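You operate a simulated robot arm through the tools that you are given. There is no shell and no other tool.

You are at the controls of a simulated robot arm. One attempt, no reset.

Task
Load the carousel: blue powder jar on the blue seat, yellow on the yellow seat.
Fine: turn each seat toward the blue mat before you load it. Set down upright: small jar.

The check looks at the end state, three seconds after you hand in, the way a careful person would. Anything else that was tipped, shoved, dropped, spilled or broken makes it a failure.

Robot
A 7-joint arm with a two-finger parallel gripper, fixed in place. Base frame: the origin is on the floor under the middle of its stand, x ahead of it, y to its left, z up. Units: cm, degrees, N and s.
With the tool pointing down near the work surface it reaches from about 18 to 72 cm from the base axis. Its first joint turns from -166.0 to 166.0 degrees. Payload 1.57 kg.
The TCP is the grasp point between the finger pads, 3 cm short of the fingertips. In the tool frame z runs along the fingers and y along their closing line. Largest opening 11 cm; finger width 2.4, thickness 1.2; the body of the gripper, 4.8 by 11.2 cm, starts 7.8 cm behind the TCP.
Orientation is told as [roll, pitch, yaw] about the base's x, y, z axes, in that order, counted from this pose: with the fingers straight down and closing along the base's y, the tool's x points along the base's -x, its y along +y and its z along -z.

Tools
- The arm moves only by the tool send_rows. Its argument "series" is a list of rows, each an object of numbers (a shift or turn left out is 0, a gripper value left out holds the last): "x", "y", "z": the shift along the tool's x, y, z in cm; "ax", "ay", "az": the turn, a rotation vector about the tool's x, y, z in degrees. In form: [{"x": .., "y": .., "z": .., "ax": .., "ay": .., "az": ..}, ...]. A call has 1 to 20 rows; each row is the pose to reach, as a shift and turn from the pose commanded when the call began, along the tool's axes at that moment. "gripper" is the finger opening in cm, from 0 to 11, set as the call begins (left out, the last holds). A row lasts 0.2 s, in which the tool goes at most 5 cm and 8.6 degrees; a call with a longer step from one row to the next is refused whole, and so is a gripper value outside its range. Where a pose cannot be reached the arm comes as near as it can. A force on the tool above 40 N (or 10 N above the force at the start of the call, whichever is more), or a blocked arm, ends the call early, and 0.2 s more pass. Each finger travels about 4.5 cm/s and halts on what it meets, pressing with about 37 N; the grip force reading is that of the motor and also rises with nothing between the fingers. The clock runs only during rows and for 0.2 s after the last one: add rows that repeat a pose to give the fingers time. The reply holds the time, the measured pose of the TCP, the force on the tool along the base axes, the opening and the grip force, in the units named above and with some noise, with the torque about the TCP (base axes, N m) and any sound that the robot's microphone picked up.
- Cameras (640 x 400 px; columns grow to the right, rows downward): "scene" is fixed at [38.43, 49.19, 172.42]; the picture's right is [-0.22, 0.98, 0.00], its down [0.91, 0.21, -0.36] and it looks along [-0.35, -0.08, -0.93] (base axes); focal length 327 px, centre (320, 200). "wrist" rides on the gripper at [7, 1.6, -14.1] in the tool frame; the picture's right is [-0.23, 0.97, 0.00], its down [-0.85, -0.20, -0.48] and it looks along [-0.47, -0.11, 0.88] (tool axes); focal length 222 px, centre (320, 200). There is no depth. A picture from a camera that has moved, and an enlarged one, comes with that camera's place and axes in the base frame and with its lens. The place of the scene camera against the robot may be out by one fixed shift of up to 2.5 cm in any direction.
- grab_frame(camera): a new picture of that camera. It takes no simulated time.
- lift_body(by): slides the trunk up (or, below 0, down) by that many cm; the arm rides with it, the base frame stays. It gives what a move gives, with no picture.
- zoom(camera, box): a new picture of the part [left, top, right, bottom] of that camera's present view, enlarged. It takes no simulated time.
- sign_off(): hands the job in; it is judged then, once.

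Nothing tells you positions but the pictures and the camera data. Unless the task says otherwise, let go and move clear before handing in.

The tools are called after ">>>" by a JSON object that holds its "api" and its "payload". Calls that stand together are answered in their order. send_rows: Moves the arm, as the interface text tells. Its arguments: {"type":"object","properties":{"series":{"type":"array"},"gripper":{"type":"number"}},"required":["series"]} The other tools are called the same way: lift_body (by) moves the trunk up or down; grab_frame (camera) takes a picture; zoom (camera, box) takes an enlarged picture of a part of a camera's view; sign_off () hands the job in.

At the start:

```text
time: 0.0
position: [19.49, 27.11, 134.01]
ee_rot: [0.0, 0.0, 0.0]
ft_force: [0.5, -0.9, 0.3]
torque: [-0.03, -0.03, 0.01]
width: 11.03
grip_force: 0.1
trunk travel left (down, up): [-50.0, 9.0]
```

scene: 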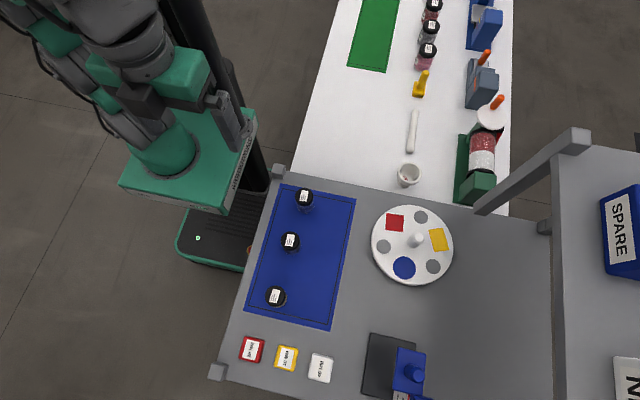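
wrist: 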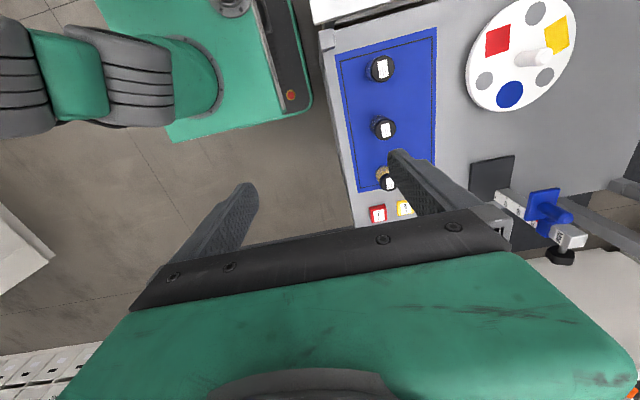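

I see a grey table with a blue mat holding three dark-capped jars, and a white carousel with red, yellow and blue seats around a central knob. I'll look closer first to tell which jar is which.

>>> {"api": "zoom", "payload": {"camera": "scene", "box": [230, 170, 390, 270]}}

>>> {"api": "zoom", "payload": {"camera": "scene", "box": [220, 260, 380, 390]}}

>>> {"api": "zoom", "payload": {"camera": "scene", "box": [350, 180, 480, 300]}}

>>> {"api": "zoom", "payload": {"camera": "wrist", "box": [320, 30, 480, 230]}}

>>> {"api": "zoom", "payload": {"camera": "scene", "box": [400, 0, 520, 90]}}

```text
4.00 times, centred on (310, 220) of scene
camera zoom: at [38.43, 49.19, 172.42], right [-0.22, 0.98, 0.0], down [0.91, 0.21, -0.36], along [-0.35, -0.08, -0.93], focal length 1307 px, centre (360, 120)
```

zoom: 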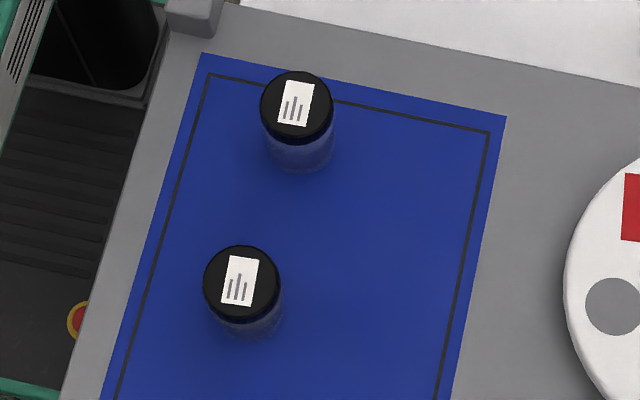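

```text
3.08 times, centred on (300, 325) of scene
camera zoom: at [38.43, 49.19, 172.42], right [-0.22, 0.98, 0.0], down [0.91, 0.21, -0.36], along [-0.35, -0.08, -0.93], focal length 1005 px, centre (382, -185)
```

zoom: 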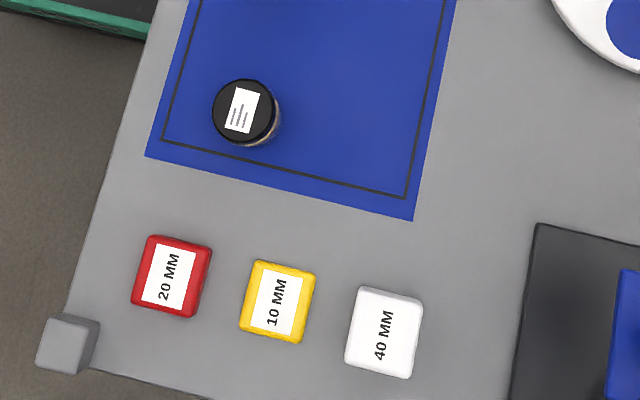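

```text
3.33 times, centred on (415, 240) of scene
camera zoom: at [38.43, 49.19, 172.42], right [-0.22, 0.98, 0.0], down [0.91, 0.21, -0.36], along [-0.35, -0.08, -0.93], focal length 1089 px, centre (3, 67)
```

zoom: 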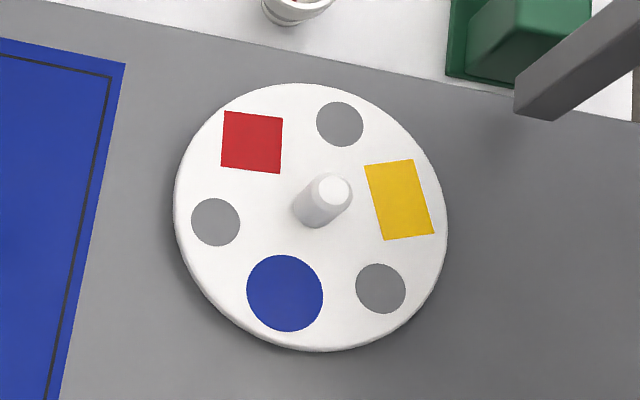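

```text
2.00 times, centred on (400, 130) of wrist
camera zoom: at [12.42, 28.66, 148.13], right [0.23, 0.97, 0.0], down [0.85, -0.2, 0.48], along [0.47, -0.11, -0.88], focal length 444 px, centre (160, 340)
```

zoom: 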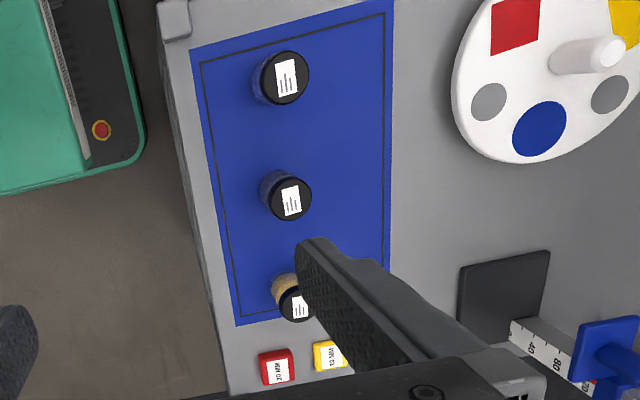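

```text
4.44 times, centred on (460, 45) of scene
camera zoom: at [38.43, 49.19, 172.42], right [-0.22, 0.98, 0.0], down [0.91, 0.21, -0.36], along [-0.35, -0.08, -0.93], focal length 1452 px, centre (-302, 889)
```

zoom: 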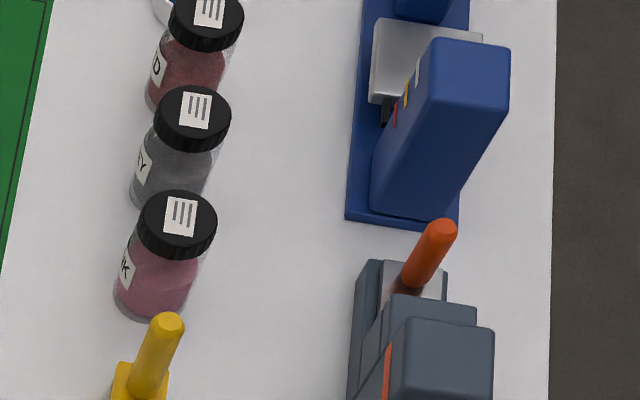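

The scene and wrist rays put the table top at z≈101–102. The three jars are near (14, 40), (24, 40) and (35, 39), and the carousel centre is near (18, 65). I'm lowering the arm a little beside the mat to read the jars from the side.

>>> {"api": "send_rows", "payload": {"series": [{"x": 1, "z": 3}, {"x": 2, "z": 6}, {"x": 3, "z": 9}, {"x": 4, "z": 12}, {"x": 4, "z": 12}]}}

>>> {"api": "grab_frame", "payload": {"camera": "wrist"}}

```text
time: 1.2
position: [15.51, 27.05, 122.04]
ee_rot: [0.0, 0.0, -0.1]
ft_force: [0.3, -0.3, -0.4]
torque: [-0.01, -0.02, -0.03]
width: 10.99
grip_force: 0.1
trunk travel left (down, up): [-50.0, 9.0]
```

```text
taken
camera wrist: at [8.48, 28.61, 136.06], right [0.23, 0.97, 0.0], down [0.85, -0.2, 0.48], along [0.47, -0.11, -0.88], focal length 222 px, centre (320, 200)
```

wrist: 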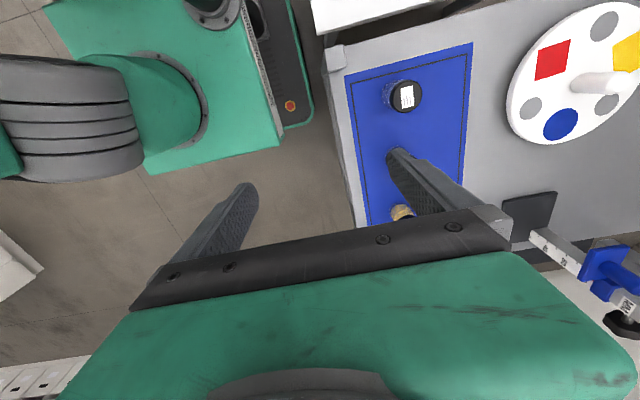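

The gripper blocks part of the view and I can't see the jar sides yet. I'll back away from the mat and tilt the tool so the wrist camera looks across at the jars.

>>> {"api": "send_rows", "payload": {"series": [{"x": -1, "y": -1.5, "z": 0, "ax": -8}, {"x": -2, "y": -3, "z": 0, "ax": -16}, {"x": -3, "y": -4.5, "z": 0, "ax": -24}, {"x": -4, "y": -6, "z": 0, "ax": -32}, {"x": -4.5, "y": -7, "z": 0, "ax": -40}, {"x": -4.5, "y": -7, "z": 0, "ax": -40}]}}

>>> {"api": "grab_frame", "payload": {"camera": "wrist"}}

```text
time: 2.6
position: [21.12, 20.63, 127.02]
ee_rot: [39.6, -0.2, -0.1]
ft_force: [2.1, 4.7, -16.7]
torque: [1.12, -1.17, -0.23]
width: 10.99
grip_force: 0.2
out of reach, approached as far as the arm can: row 4, 5, 6
trunk travel left (down, up): [-50.0, 9.0]
```

```text
taken
camera wrist: at [14.02, 12.79, 138.95], right [0.23, 0.75, 0.62], down [0.85, -0.46, 0.25], along [0.47, 0.47, -0.74], focal length 222 px, centre (320, 200)
```

wrist: 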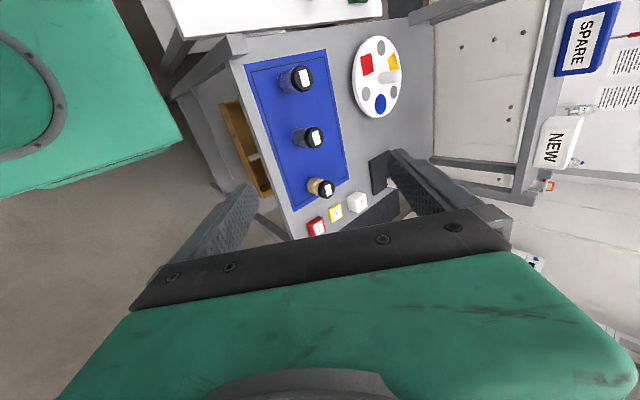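

The view works now, although the arm hit a reach limit with some force showing. I'll zoom in on the jars from here.

>>> {"api": "zoom", "payload": {"camera": "wrist", "box": [230, 50, 390, 150]}}

>>> {"api": "zoom", "payload": {"camera": "wrist", "box": [260, 140, 420, 240]}}

>>> {"api": "zoom", "payload": {"camera": "wrist", "box": [330, 20, 450, 130]}}

>>> {"api": "grab_frame", "payload": {"camera": "scene"}}

```text
4.00 times, centred on (310, 100) of wrist
camera zoom: at [14.02, 12.79, 138.95], right [0.23, 0.75, 0.62], down [0.85, -0.46, 0.25], along [0.47, 0.47, -0.74], focal length 888 px, centre (360, 600)
```

zoom: 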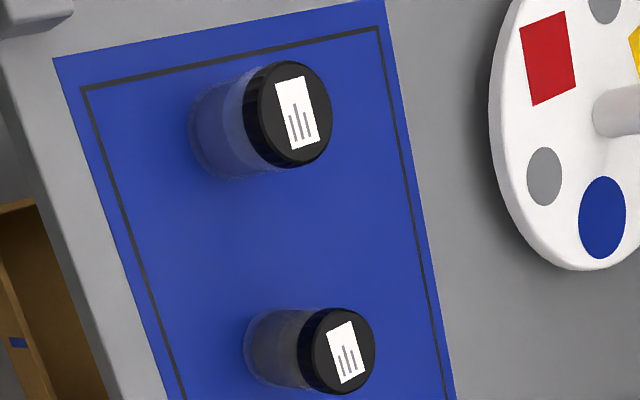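

```text
4.00 times, centred on (340, 190) of wrist
camera zoom: at [14.02, 12.79, 138.95], right [0.23, 0.75, 0.62], down [0.85, -0.46, 0.25], along [0.47, 0.47, -0.74], focal length 888 px, centre (240, 240)
```

zoom: 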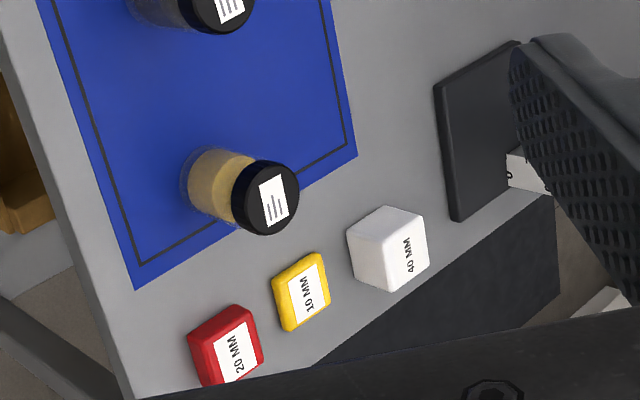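

```text
3.64 times, centred on (390, 75) of wrist
camera zoom: at [14.02, 12.79, 138.95], right [0.23, 0.75, 0.62], down [0.85, -0.46, 0.25], along [0.47, 0.47, -0.74], focal length 808 px, centre (66, 654)
```

zoom: 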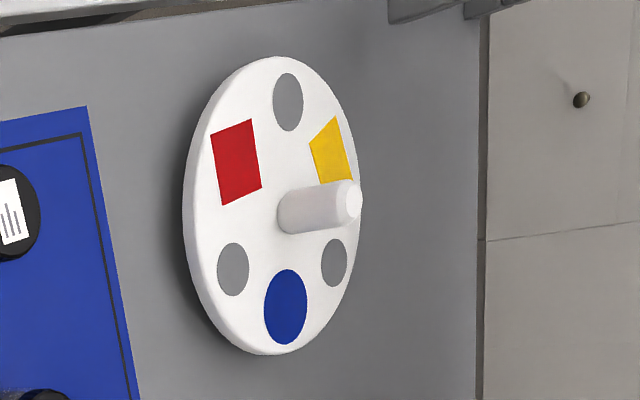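

```text
taken
```

scene: 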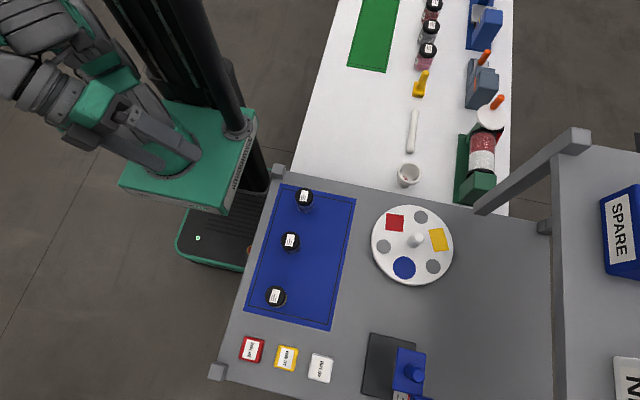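

Jar A (nearest the white table) holds blue powder, jar B is dark grey and jar C, nearest the gauge blocks, is yellow. I'm going back to an upright tool pose near the mat.

>>> {"api": "send_rows", "payload": {"series": [{"y": 1.6, "z": 0.5, "ax": 8}, {"y": 3.2, "z": 1.1, "ax": 16}, {"y": 4.8, "z": 1.7, "ax": 24}, {"y": 6.4, "z": 2.3, "ax": 32}, {"y": 8.06, "z": 2.85, "ax": 40}, {"y": 8.06, "z": 2.85, "ax": 40}]}}

```text
time: 4.0
position: [21.26, 28.69, 129.96]
ee_rot: [0.0, 0.1, 0.0]
ft_force: [-0.2, 0.1, 0.0]
torque: [0.01, 0.0, 0.0]
width: 11.0
grip_force: 0.1
trunk travel left (down, up): [-50.0, 9.0]
```

All clear. Next I'm moving the tool above the gap between the mat and the carousel to get a precise view of the carousel and jars.

>>> {"api": "send_rows", "payload": {"series": [{"x": -0.5, "y": 4, "z": 1}, {"x": -1, "y": 8, "z": 2}, {"x": -1.5, "y": 12, "z": 3}, {"x": -2, "y": 16, "z": 4}, {"x": -2.5, "y": 20, "z": 5}, {"x": -3, "y": 24, "z": 5}, {"x": -3, "y": 26, "z": 5}, {"x": -3, "y": 26, "z": 5}]}}

>>> {"api": "grab_frame", "payload": {"camera": "wrist"}}

>>> {"api": "grab_frame", "payload": {"camera": "scene"}}

```text
time: 5.8
position: [23.6, 53.79, 124.14]
ee_rot: [-0.1, 0.0, -0.2]
ft_force: [-0.1, 0.0, -0.2]
torque: [0.0, -0.02, 0.01]
width: 10.99
grip_force: 0.0
out of reach, approached as far as the arm can: row 7, 8
trunk travel left (down, up): [-50.0, 9.0]
```

```text
taken
camera wrist: at [16.69, 55.38, 138.16], right [0.23, 0.97, 0.0], down [0.85, -0.2, 0.48], along [0.47, -0.11, -0.88], focal length 222 px, centre (320, 200)
```

wrist: 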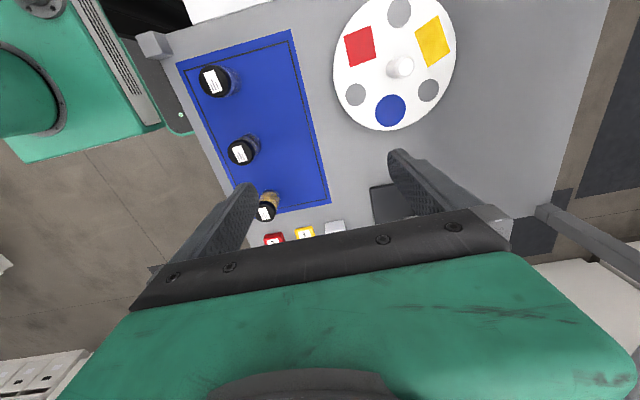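

```text
taken
```

scene: 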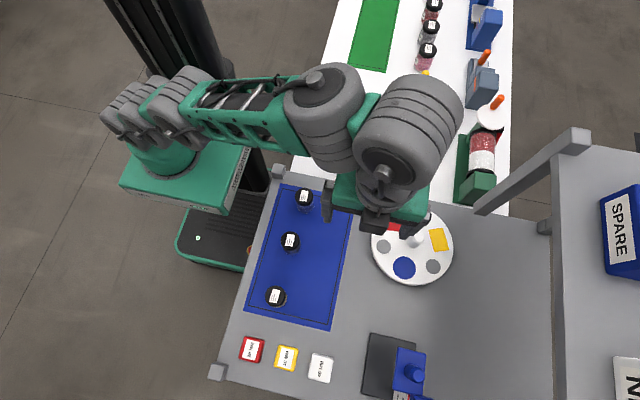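

From here I can see the mat and carousel with a known camera pose. I'll zoom for accurate triangulation.

>>> {"api": "zoom", "payload": {"camera": "wrist", "box": [320, 0, 480, 140]}}

>>> {"api": "zoom", "payload": {"camera": "wrist", "box": [170, 20, 350, 132]}}

>>> {"api": "zoom", "payload": {"camera": "wrist", "box": [210, 120, 370, 250]}}

```text
2.86 times, centred on (400, 70) of wrist
camera zoom: at [16.69, 55.38, 138.16], right [0.23, 0.97, 0.0], down [0.85, -0.2, 0.48], along [0.47, -0.11, -0.88], focal length 635 px, centre (91, 571)
```

zoom: 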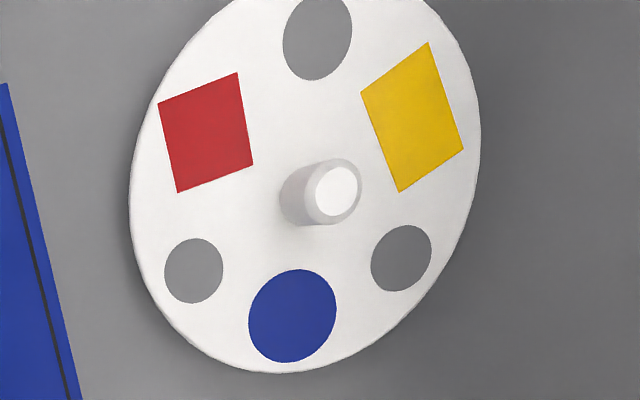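

```text
3.56 times, centred on (260, 76) of wrist
camera zoom: at [16.69, 55.38, 138.16], right [0.23, 0.97, 0.0], down [0.85, -0.2, 0.48], along [0.47, -0.11, -0.88], focal length 790 px, centre (533, 641)
```

zoom: 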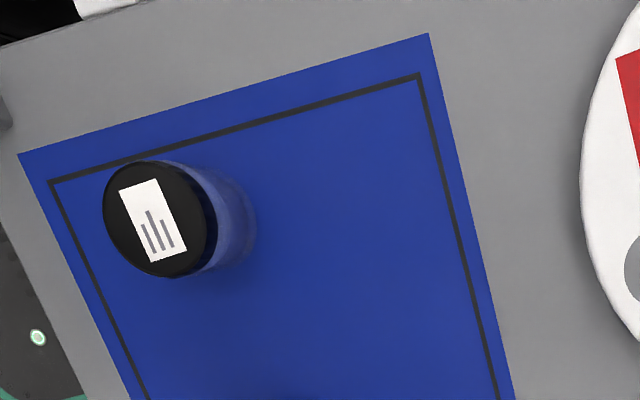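

```text
3.08 times, centred on (290, 185) of wrist
camera zoom: at [16.69, 55.38, 138.16], right [0.23, 0.97, 0.0], down [0.85, -0.2, 0.48], along [0.47, -0.11, -0.88], focal length 684 px, centre (412, 246)
```

zoom: 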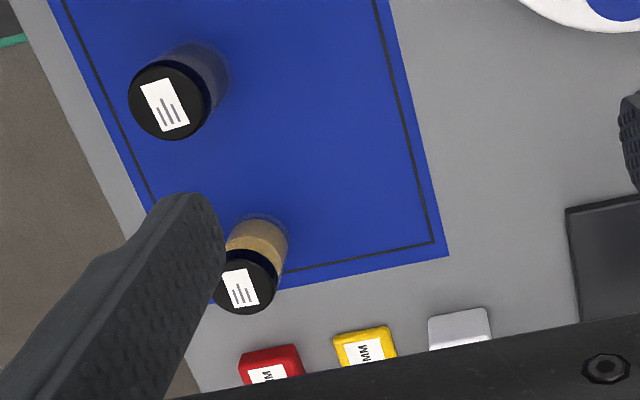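

My wrist-view fixes are now:

| Item | Position (cm) |
|---|---|
| Table top | z≈95 |
| Jar A | (13.5, 40.1) |
| Jar B | (24.5, 39.6) |
| Jar C | (37, 39.6), cap tops of all three z≈100.8 |
| Carousel centre | (18.1, 67.0), disc top z≈97.5, knob top z≈103.2 |
| Seats | blue at −10°, yellow at 110° |

I'm heading down toward the knob, staying above everything.

>>> {"api": "send_rows", "payload": {"series": [{"x": 1, "y": 0, "z": 4}, {"x": 2.5, "y": 0, "z": 8}, {"x": 4, "y": 2, "z": 12}, {"x": 5.5, "y": 4, "z": 14}, {"x": 5.5, "y": 6.2, "z": 14}, {"x": 5.5, "y": 6.2, "z": 14}], "gripper": 6}}

>>> {"api": "grab_frame", "payload": {"camera": "wrist"}}

```text
time: 7.2
position: [18.41, 59.85, 110.17]
ee_rot: [0.0, 0.1, -0.1]
ft_force: [0.9, -0.3, 0.2]
torque: [0.01, 0.02, 0.01]
width: 6.03
grip_force: 0.0
trunk travel left (down, up): [-50.0, 9.0]
```

```text
taken
camera wrist: at [11.31, 61.42, 124.33], right [0.23, 0.97, 0.0], down [0.86, -0.2, 0.48], along [0.47, -0.11, -0.88], focal length 222 px, centre (320, 200)
```

wrist: 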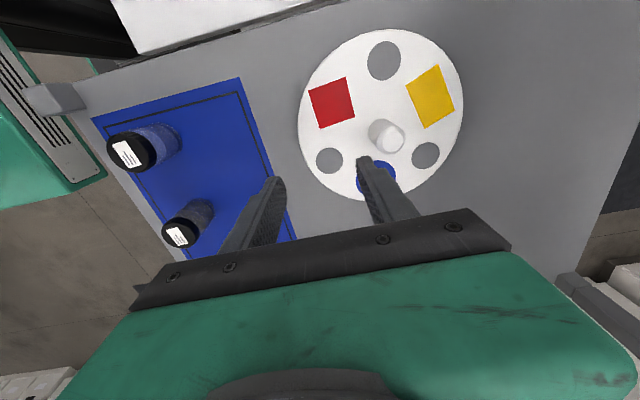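

I can reach this pose. I'll zoom on the knob and seats from this closer viewpoint to refine the centre, and look at the jar sides.

>>> {"api": "zoom", "payload": {"camera": "wrist", "box": [290, 20, 480, 210]}}

>>> {"api": "zoom", "payload": {"camera": "wrist", "box": [90, 100, 250, 260]}}

```text
2.11 times, centred on (385, 115) of wrist
camera zoom: at [11.31, 61.42, 124.33], right [0.23, 0.97, 0.0], down [0.86, -0.2, 0.48], along [0.47, -0.11, -0.88], focal length 468 px, centre (183, 379)
```

zoom: 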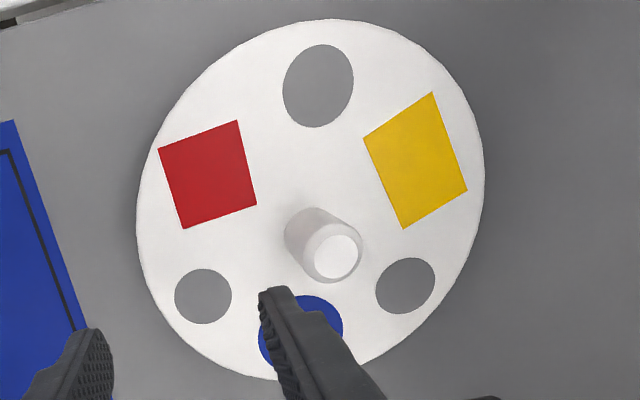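

```text
2.50 times, centred on (170, 180) of wrist
camera zoom: at [11.31, 61.42, 124.33], right [0.23, 0.97, 0.0], down [0.86, -0.2, 0.48], along [0.47, -0.11, -0.88], focal length 555 px, centre (695, 250)
```

zoom: 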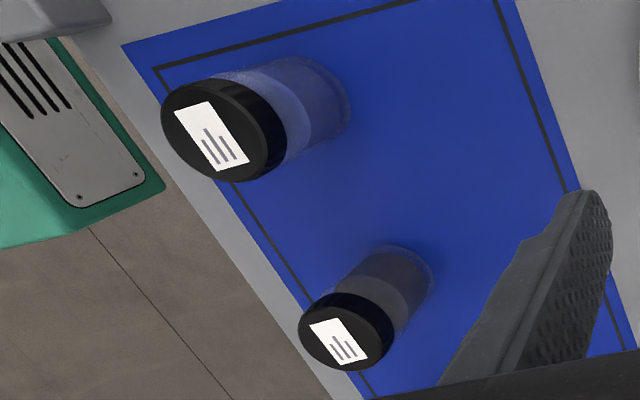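

The knob centre holds at (18.1, 67.0) with its top at z≈103.1. I'm moving above it and turning the tool to yaw +45°, so there's room to twist clockwise.

>>> {"api": "send_rows", "payload": {"series": [{"y": 1.5, "z": 0.5, "az": -8}, {"y": 3, "z": 1, "az": -16}, {"y": 4.5, "z": 1.5, "az": -24}, {"y": 6, "z": 2, "az": -32}, {"y": 7.1, "z": 2.2, "az": -40}, {"y": 7.1, "z": 2.2, "az": -45}, {"y": 7.1, "z": 2.2, "az": -45}]}}

>>> {"api": "grab_frame", "payload": {"camera": "wrist"}}

>>> {"api": "grab_frame", "payload": {"camera": "scene"}}

```text
time: 8.8
position: [18.09, 63.26, 106.7]
ee_rot: [0.0, -0.1, 44.9]
ft_force: [-0.5, 0.5, -0.5]
torque: [0.01, -0.05, 0.03]
width: 6.01
grip_force: 0.1
out of reach, approached as far as the arm can: row 3, 4, 5, 6, 7
trunk travel left (down, up): [-50.0, 9.0]
```

```text
taken
camera wrist: at [11.81, 59.33, 120.95], right [-0.53, 0.85, 0.0], down [0.75, 0.46, 0.48], along [0.41, 0.25, -0.88], focal length 222 px, centre (320, 200)
```

wrist: 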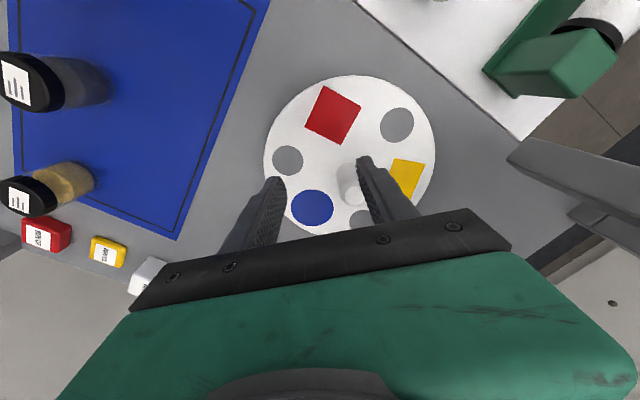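

```text
taken
```

scene: 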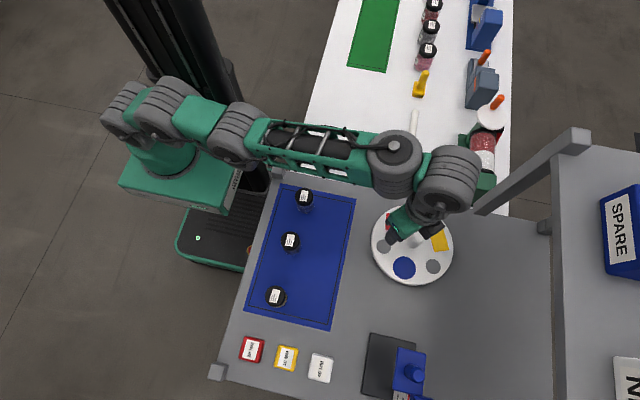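

The arm can't quite reach the knob straight down at that height; it stopped at y=63.3. I'll back off, turn the fingers to straddle along x (yaw 90°), and test sliding in lower down where the reach is longer.

>>> {"api": "send_rows", "payload": {"series": [{"x": 1.2, "y": -1.2, "z": -0.5, "az": -8}, {"x": 2.4, "y": -2.4, "z": -0.5, "az": -16}, {"x": 2.7, "y": -2.7, "z": -0.5, "az": -24}, {"x": 2.7, "y": -2.7, "z": -0.5, "az": -32}, {"x": 2.7, "y": -2.7, "z": -0.5, "az": -40}, {"x": 2.7, "y": -2.7, "z": -0.5, "az": -45}, {"x": 2.7, "y": -2.7, "z": -0.5, "az": -45}]}}

>>> {"api": "grab_frame", "payload": {"camera": "wrist"}}

```text
time: 10.4
position: [18.04, 59.41, 107.19]
ee_rot: [0.1, -0.1, 90.0]
ft_force: [0.3, -0.7, -0.7]
torque: [0.01, 0.01, 0.0]
width: 6.01
grip_force: 0.1
trunk travel left (down, up): [-50.0, 9.0]
```

```text
taken
camera wrist: at [16.31, 52.36, 121.3], right [-0.97, 0.23, 0.0], down [0.2, 0.86, 0.48], along [0.11, 0.47, -0.88], focal length 222 px, centre (320, 200)
```

wrist: 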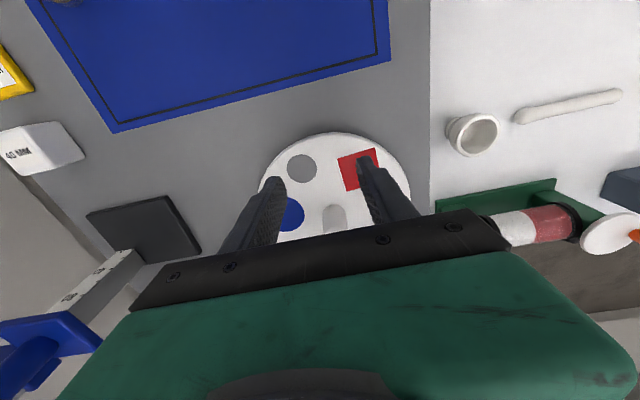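

The knob is centred between the open fingers. I'm lowering to z≈102 and sliding in slowly toward +y to see how far the arm reaches.

>>> {"api": "send_rows", "payload": {"series": [{"z": 2}, {"z": 4}, {"z": 5}, {"x": -1.5, "z": 5}, {"x": -3, "z": 5}, {"x": -4.5, "z": 5}, {"x": -4.5, "z": 5}]}}

>>> {"api": "grab_frame", "payload": {"camera": "wrist"}}

>>> {"api": "grab_frame", "payload": {"camera": "scene"}}

```text
time: 12.0
position: [17.83, 63.88, 102.16]
ee_rot: [0.0, -0.1, 90.0]
ft_force: [-0.3, -0.1, 0.0]
torque: [-0.01, 0.02, 0.01]
width: 6.01
grip_force: 0.1
trunk travel left (down, up): [-50.0, 9.0]
```

```text
taken
camera wrist: at [16.19, 56.9, 116.32], right [-0.97, 0.23, 0.0], down [0.2, 0.86, 0.48], along [0.11, 0.47, -0.88], focal length 222 px, centre (320, 200)
```

wrist: 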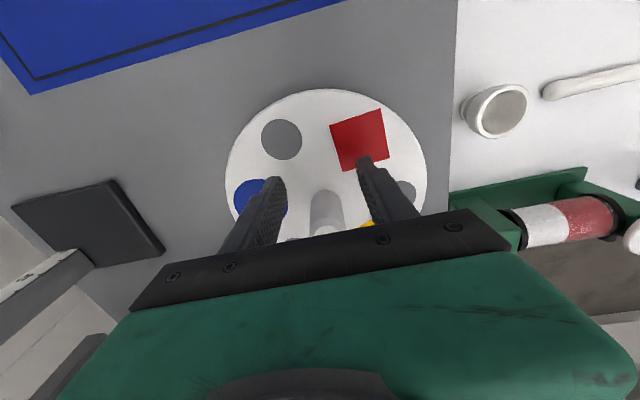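

```text
taken
```

scene: 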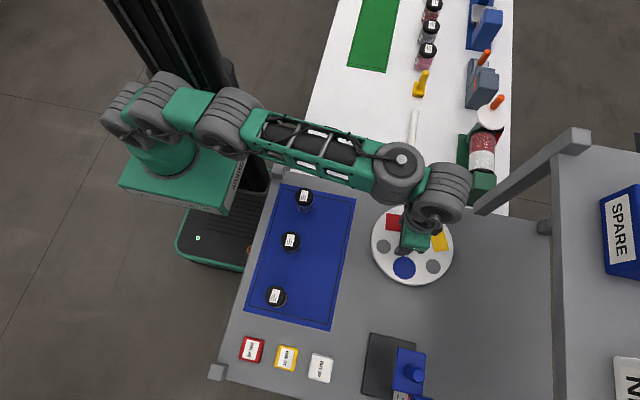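

The fingers straddle the knob with clearance, and the wrist is clear of the post and the machine on the lower white table. I'm continuing the slide to the knob centre.

>>> {"api": "send_rows", "payload": {"series": [{"x": -0.8, "y": -0.1}, {"x": -1.6, "y": -0.2}, {"x": -2.4, "y": -0.25}, {"x": -3.1, "y": -0.25}, {"x": -3.1, "y": -0.25}, {"x": -3.1, "y": -0.25}]}}

>>> {"api": "grab_frame", "payload": {"camera": "wrist"}}

```text
time: 13.4
position: [18.09, 65.66, 101.96]
ee_rot: [0.0, 0.0, 90.1]
ft_force: [0.5, 0.5, -0.1]
torque: [0.0, 0.01, 0.03]
width: 6.01
grip_force: 0.1
out of reach, approached as far as the arm can: row 3, 4, 5, 6
trunk travel left (down, up): [-50.0, 9.0]
```

```text
taken
camera wrist: at [16.41, 58.65, 116.13], right [-0.97, 0.23, 0.0], down [0.2, 0.85, 0.48], along [0.11, 0.47, -0.88], focal length 222 px, centre (320, 200)
```

wrist: 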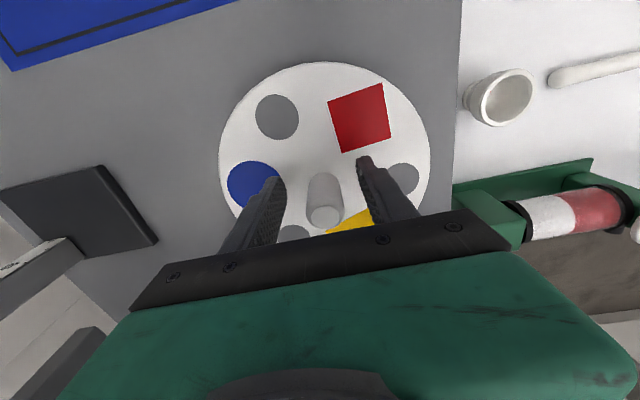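

The reach limit is y=65.7, just short of the knob centre. I'll back out, raise the trunk to bring the shoulder up for more horizontal reach, then lower and slide in again.

>>> {"api": "send_rows", "payload": {"series": [{"x": 1.5}, {"x": 3}, {"x": 4.5}, {"x": 6}, {"x": 6}]}}

>>> {"api": "lift_body", "payload": {"by": 9}}

```text
time: 14.6
position: [18.08, 59.74, 102.04]
ee_rot: [0.0, 0.0, 90.0]
ft_force: [0.0, 0.4, -0.8]
torque: [-0.03, 0.01, 0.0]
width: 5.99
grip_force: 0.0
trunk travel left (down, up): [-50.0, 9.0]
```

```text
time: 15.8
position: [18.02, 59.71, 110.93]
ee_rot: [0.0, 0.0, 90.0]
ft_force: [0.5, 0.6, 0.2]
torque: [-0.01, 0.0, -0.04]
width: 6.0
grip_force: 0.0
trunk travel left (down, up): [-59.0, 0.0]
```

The trunk is up 9 cm. Now I'm lowering back to z≈102 and sliding onto the knob.

>>> {"api": "send_rows", "payload": {"series": [{"z": 3}, {"z": 6}, {"z": 9}, {"x": -1.8, "z": 9}, {"x": -3.6, "z": 9}, {"x": -5.4, "z": 9}, {"x": -6.4, "z": 9}, {"x": -7.35, "z": 9}, {"x": -7.35, "z": 9}, {"x": -7.35, "z": 9}]}}

>>> {"api": "grab_frame", "payload": {"camera": "wrist"}}

>>> {"api": "grab_frame", "payload": {"camera": "scene"}}

```text
time: 18.1
position: [18.0, 66.99, 102.03]
ee_rot: [0.1, -0.1, 90.0]
ft_force: [-0.6, 0.2, -0.5]
torque: [0.04, 0.0, -0.01]
width: 6.0
grip_force: 0.1
trunk travel left (down, up): [-59.0, 0.0]
```

```text
taken
camera wrist: at [16.29, 59.97, 116.13], right [-0.97, 0.23, 0.0], down [0.2, 0.85, 0.48], along [0.11, 0.47, -0.88], focal length 222 px, centre (320, 200)
```

wrist: 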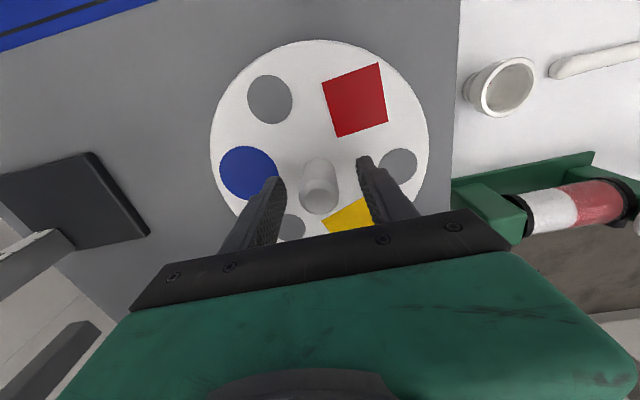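

```text
taken
```

scene: 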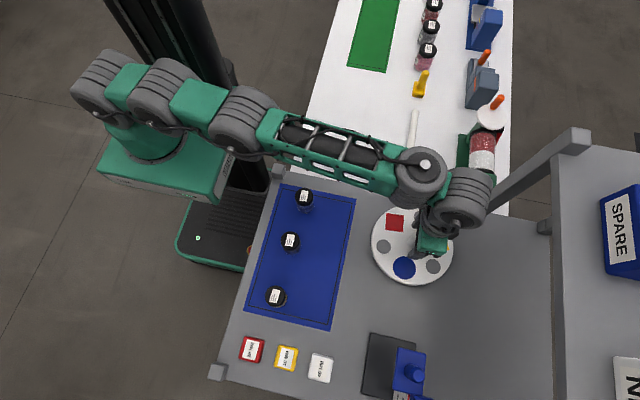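

I'm at the knob centre with even clearance on both sides. Closing on the knob.

>>> {"api": "send_rows", "payload": {"series": [{"x": 0}, {"x": 0}, {"x": 0}, {"x": 0}, {"x": 0}], "gripper": 0}}

>>> {"api": "zoom", "payload": {"camera": "wrist", "box": [200, 30, 440, 260]}}

```text
time: 19.2
position: [18.0, 67.13, 102.02]
ee_rot: [-0.1, 0.0, 89.9]
ft_force: [1.9, -0.3, 0.5]
torque: [0.01, -0.05, 0.02]
width: 2.73
grip_force: 37.7
trunk travel left (down, up): [-59.0, 0.0]
```

```text
1.74 times, centred on (320, 145) of wrist
camera zoom: at [16.33, 59.97, 116.12], right [-0.97, 0.23, 0.0], down [0.2, 0.85, 0.48], along [0.11, 0.47, -0.88], focal length 386 px, centre (320, 296)
```

zoom: 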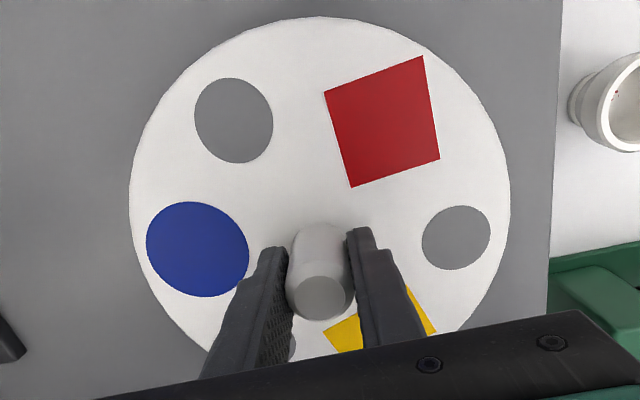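

The grip is solid at 2.73 cm with little side force. A small test twist clockwise first.

>>> {"api": "send_rows", "payload": {"series": [{"az": 4}, {"az": 8}, {"az": 12}, {"az": 16}, {"az": 16}]}}

>>> {"api": "grab_frame", "payload": {"camera": "wrist"}}

>>> {"api": "grab_frame", "payload": {"camera": "scene"}}

```text
time: 20.4
position: [18.1, 66.98, 101.97]
ee_rot: [0.0, 0.2, 73.8]
ft_force: [1.4, -5.0, -0.7]
torque: [0.18, 0.0, -0.01]
width: 2.76
grip_force: 38.0
trunk travel left (down, up): [-59.0, 0.0]
```

```text
taken
camera wrist: at [14.49, 60.71, 116.13], right [-0.87, 0.49, 0.0], down [0.43, 0.77, 0.48], along [0.23, 0.42, -0.88], focal length 222 px, centre (320, 200)
```

wrist: 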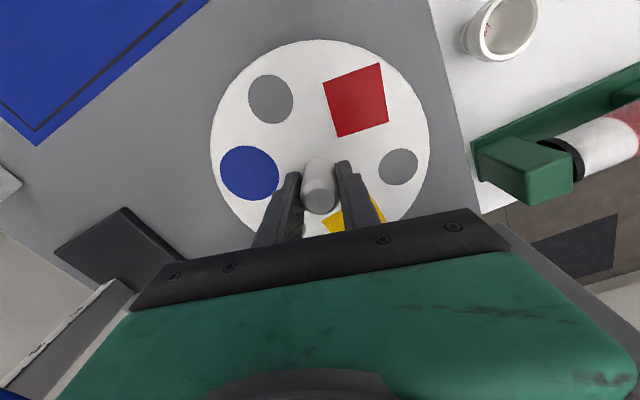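

```text
taken
```

scene: 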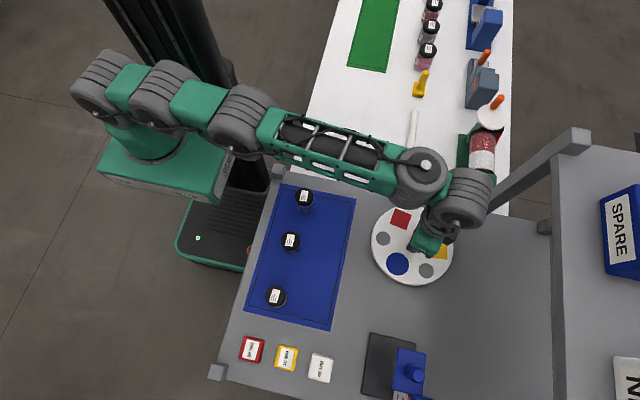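

The disc turns with the knob, and blue has moved from −10° to about −26°. I'm twisting about 56° more so the blue seat faces the mat at roughly −82°.

>>> {"api": "send_rows", "payload": {"series": [{"az": 7}, {"az": 14}, {"az": 21}, {"az": 28}, {"az": 35}, {"az": 42}, {"az": 49}, {"az": 56}, {"az": 56}, {"az": 56}]}}

>>> {"api": "grab_frame", "payload": {"camera": "wrist"}}

>>> {"api": "grab_frame", "payload": {"camera": "scene"}}

```text
time: 22.6
position: [18.16, 66.98, 102.01]
ee_rot: [0.0, 0.1, 17.9]
ft_force: [2.2, -7.9, -6.8]
torque: [0.18, -0.08, -0.01]
width: 2.75
grip_force: 38.2
trunk travel left (down, up): [-59.0, 0.0]
```

```text
taken
camera wrist: at [10.88, 66.33, 116.13], right [-0.08, 1.0, 0.0], down [0.88, 0.07, 0.48], along [0.48, 0.04, -0.88], focal length 222 px, centre (320, 200)
```

wrist: 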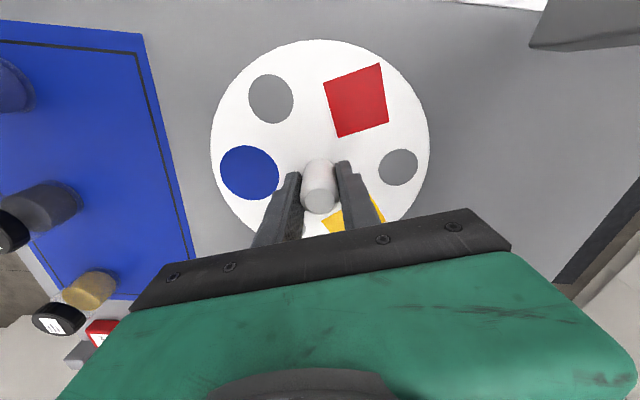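

```text
taken
```

scene: 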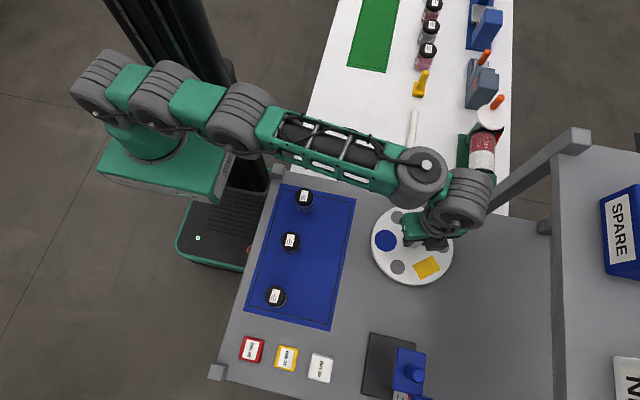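

The blue seat now faces the mat. I'm releasing the knob and sliding out sideways along the open direction before rising.

>>> {"api": "send_rows", "payload": {"series": [{"x": 0}, {"x": 0}, {"x": 0}, {"x": 0}, {"x": 1}, {"x": 2}, {"x": 3.5}, {"x": 5}, {"x": 5, "z": -2}, {"x": 5, "z": -4}, {"x": 5, "z": -6}, {"x": 5, "z": -6}], "gripper": 6}}

>>> {"api": "grab_frame", "payload": {"camera": "wrist"}}

```text
time: 25.2
position: [13.3, 65.72, 108.08]
ee_rot: [0.0, 0.0, 18.0]
ft_force: [-0.7, -0.3, 0.8]
torque: [-0.03, 0.01, -0.01]
width: 6.01
grip_force: 0.1
trunk travel left (down, up): [-59.0, 0.0]
```

```text
taken
camera wrist: at [6.11, 64.96, 122.28], right [-0.08, 1.0, 0.0], down [0.88, 0.07, 0.48], along [0.48, 0.04, -0.88], focal length 222 px, centre (320, 200)
```

wrist: 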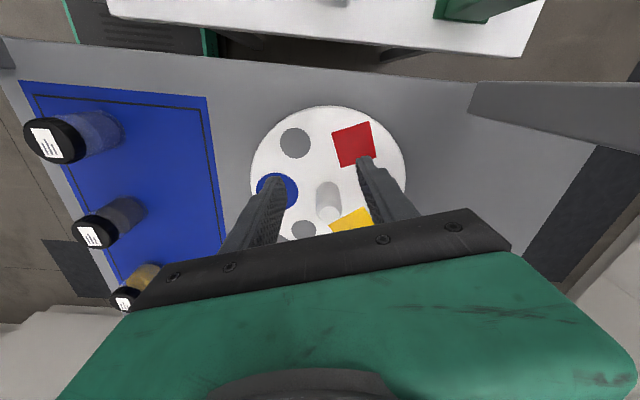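

The disc stayed put. I'll zoom to confirm the new blue-seat position and check jar A from this angle.

>>> {"api": "zoom", "payload": {"camera": "wrist", "box": [230, 90, 430, 250]}}

>>> {"api": "zoom", "payload": {"camera": "wrist", "box": [0, 80, 220, 240]}}

>>> {"api": "grab_frame", "payload": {"camera": "scene"}}

```text
2.50 times, centred on (330, 170) of wrist
camera zoom: at [6.11, 64.96, 122.28], right [-0.08, 1.0, 0.0], down [0.88, 0.07, 0.48], along [0.48, 0.04, -0.88], focal length 555 px, centre (295, 275)
```

zoom: 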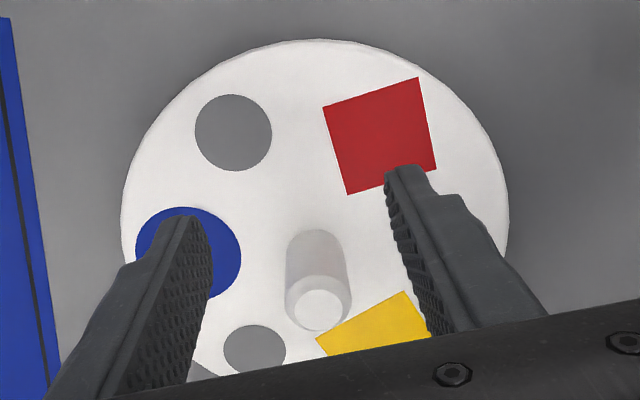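

```text
2.50 times, centred on (110, 160) of wrist
camera zoom: at [6.11, 64.96, 122.28], right [-0.08, 1.0, 0.0], down [0.88, 0.07, 0.48], along [0.48, 0.04, -0.88], focal length 555 px, centre (845, 300)
```

zoom: 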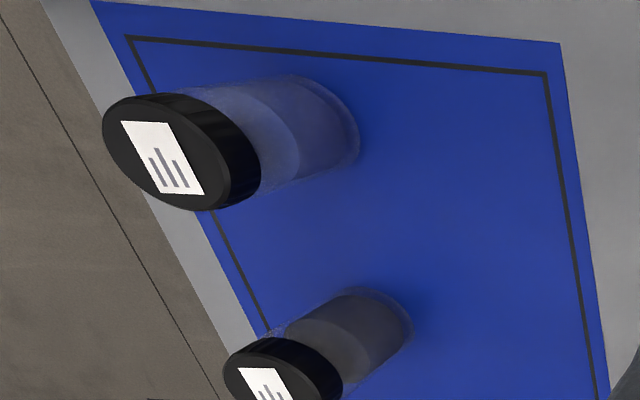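

```text
taken
```

scene: 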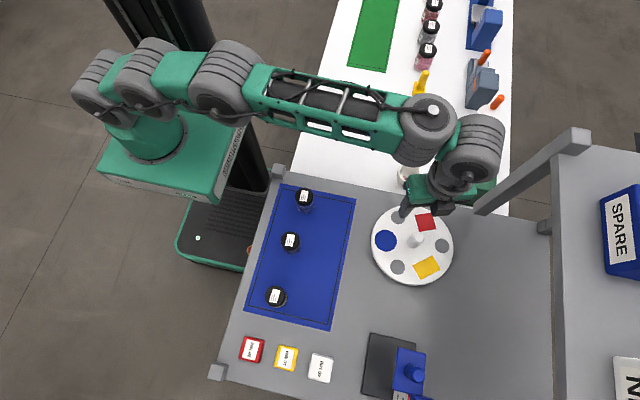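

The blue seat sits at about (18.9, 60.9), facing the mat. I'm now carrying the empty gripper over jar A, the blue powder, and turning it to yaw 90° for a grasp along x.

>>> {"api": "send_rows", "payload": {"series": [{"x": 0.77, "y": -2.44, "z": -1, "az": -7.2}, {"x": 1.54, "y": -4.88, "z": -2, "az": -14.4}, {"x": 2.31, "y": -7.31, "z": -2, "az": -21.6}, {"x": 3.08, "y": -9.75, "z": -2, "az": -28.8}, {"x": 3.86, "y": -12.19, "z": -2, "az": -36}, {"x": 4.63, "y": -14.63, "z": -2, "az": -43.2}, {"x": 5.4, "y": -17.07, "z": -2, "az": -50.4}, {"x": 6.17, "y": -19.5, "z": -2, "az": -57.6}, {"x": 6.94, "y": -21.94, "z": -2, "az": -64.8}, {"x": 7.71, "y": -24.38, "z": -2, "az": -72}, {"x": 7.71, "y": -24.38, "z": -2, "az": -72}], "gripper": 7.5}}

>>> {"api": "grab_frame", "payload": {"camera": "wrist"}}

>>> {"api": "grab_frame", "payload": {"camera": "scene"}}

```text
time: 27.6
position: [13.44, 39.81, 109.92]
ee_rot: [0.1, 0.1, 90.0]
ft_force: [-0.5, -0.5, -0.4]
torque: [0.0, -0.01, -0.02]
width: 7.52
grip_force: 0.1
trunk travel left (down, up): [-59.0, 0.0]
```

```text
taken
camera wrist: at [11.71, 32.84, 124.12], right [-0.97, 0.23, 0.0], down [0.2, 0.86, 0.48], along [0.11, 0.47, -0.88], focal length 222 px, centre (320, 200)
```

wrist: 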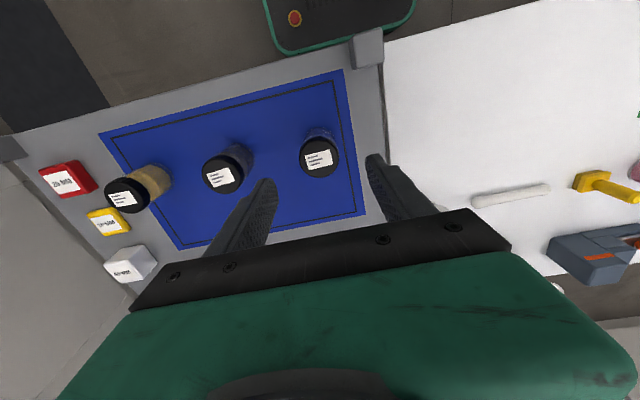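

```text
taken
```

scene: 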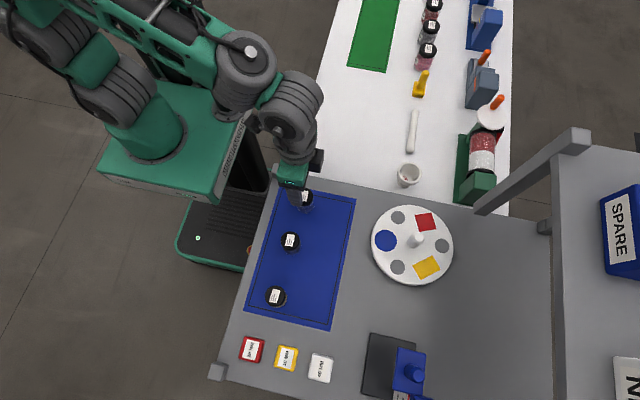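

The fingers are over jar A. I'll zoom to refine the jar centres from here.

>>> {"api": "zoom", "payload": {"camera": "wrist", "box": [260, 100, 400, 200]}}

>>> {"api": "zoom", "payload": {"camera": "wrist", "box": [90, 120, 270, 240]}}

```text
4.00 times, centred on (330, 150) of wrist
camera zoom: at [11.71, 32.84, 124.12], right [-0.97, 0.23, 0.0], down [0.2, 0.86, 0.48], along [0.11, 0.47, -0.88], focal length 888 px, centre (280, 400)
```

zoom: 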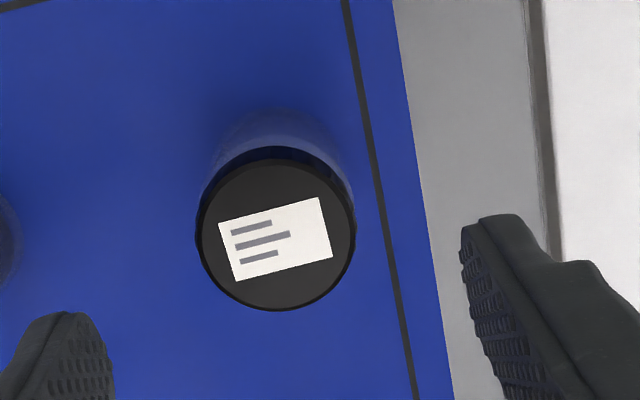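

```text
3.33 times, centred on (180, 180) of wrist
camera zoom: at [11.71, 32.84, 124.12], right [-0.97, 0.23, 0.0], down [0.2, 0.86, 0.48], along [0.11, 0.47, -0.88], focal length 740 px, centre (787, 267)
```

zoom: 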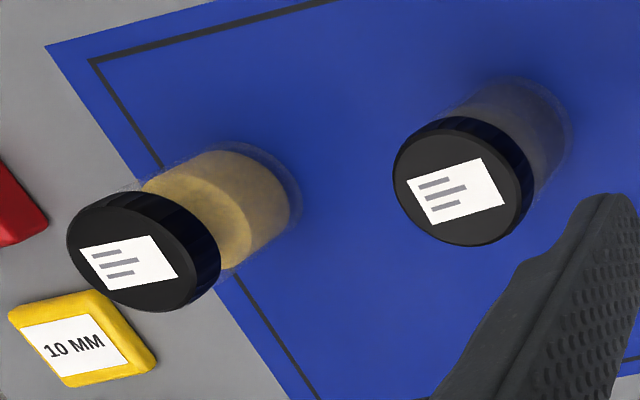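

Jar A is confirmed at (13.5, 40.2): cap about 4.3 cm across, top at z≈101. Descending straight over it.

>>> {"api": "send_rows", "payload": {"series": [{"x": -0.4, "y": -0.1, "z": 2}, {"x": -0.4, "y": -0.1, "z": 4}, {"x": -0.4, "y": -0.1, "z": 6}, {"x": -0.4, "y": -0.1, "z": 8}, {"x": -0.4, "y": -0.1, "z": 9.5}, {"x": -0.4, "y": -0.1, "z": 10.4}, {"x": -0.4, "y": -0.1, "z": 10.4}]}}

>>> {"api": "grab_frame", "payload": {"camera": "wrist"}}

```text
time: 29.2
position: [13.58, 40.37, 99.46]
ee_rot: [-0.1, -0.1, 90.0]
ft_force: [-1.9, -0.6, 0.3]
torque: [-0.01, 0.01, -0.02]
width: 7.48
grip_force: 0.2
trunk travel left (down, up): [-59.0, 0.0]
```

```text
taken
camera wrist: at [11.87, 33.37, 113.65], right [-0.97, 0.23, 0.0], down [0.2, 0.85, 0.48], along [0.11, 0.47, -0.88], focal length 222 px, centre (320, 200)
```

wrist: 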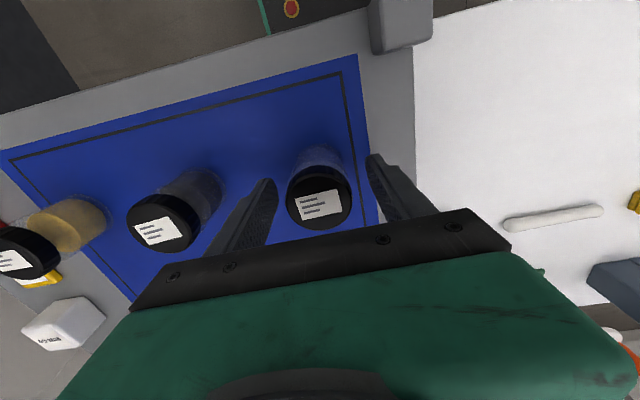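

Before closing I'll check the alignment closely.

>>> {"api": "zoom", "payload": {"camera": "wrist", "box": [220, 120, 420, 245]}}

```text
3.20 times, centred on (320, 182) of wrist
camera zoom: at [11.87, 33.37, 113.65], right [-0.97, 0.23, 0.0], down [0.2, 0.85, 0.48], along [0.11, 0.47, -0.88], focal length 711 px, centre (320, 256)
```

zoom: 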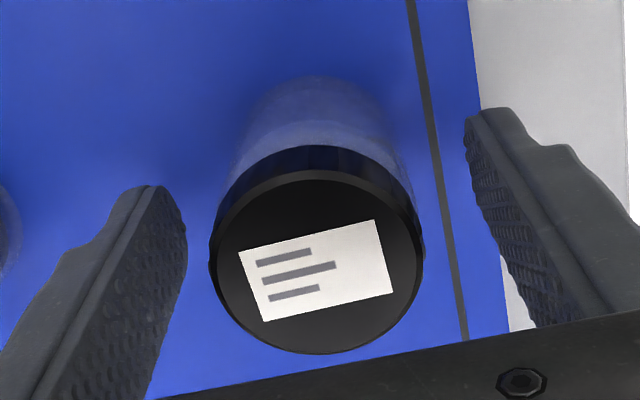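

The jar is centred between the fingers to within a millimetre or so. Closing.

>>> {"api": "send_rows", "payload": {"series": [{"x": 0}, {"x": 0}, {"x": 0}, {"x": 0}, {"x": 0}], "gripper": 3}}

```text
time: 30.4
position: [13.59, 40.52, 99.5]
ee_rot: [0.0, 0.0, 90.0]
ft_force: [-0.2, 0.0, 0.6]
torque: [-0.02, 0.0, 0.02]
width: 4.36
grip_force: 37.4
trunk travel left (down, up): [-59.0, 0.0]
```

Jar A is gripped at 4.36 cm. I'm lifting it gently and checking it.

>>> {"api": "send_rows", "payload": {"series": [{"z": -1}, {"z": -2}, {"z": -4}, {"z": -6}, {"z": -8}, {"z": -10}, {"z": -10}]}}

>>> {"api": "grab_frame", "payload": {"camera": "wrist"}}

>>> {"api": "grab_frame", "payload": {"camera": "scene"}}

```text
time: 32.0
position: [13.51, 40.41, 109.5]
ee_rot: [-0.1, 0.0, 90.0]
ft_force: [-0.2, -0.6, -1.0]
torque: [0.0, 0.0, -0.02]
width: 4.33
grip_force: 36.8
trunk travel left (down, up): [-59.0, 0.0]
```

```text
taken
camera wrist: at [11.89, 33.31, 123.65], right [-0.97, 0.23, 0.0], down [0.2, 0.85, 0.48], along [0.11, 0.47, -0.88], focal length 222 px, centre (320, 200)
```

wrist: 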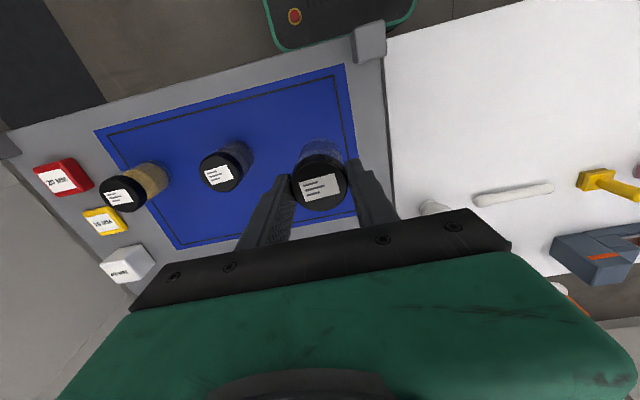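

```text
taken
```

scene: 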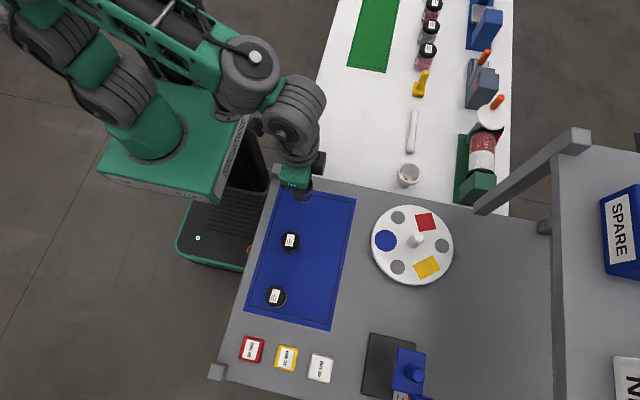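

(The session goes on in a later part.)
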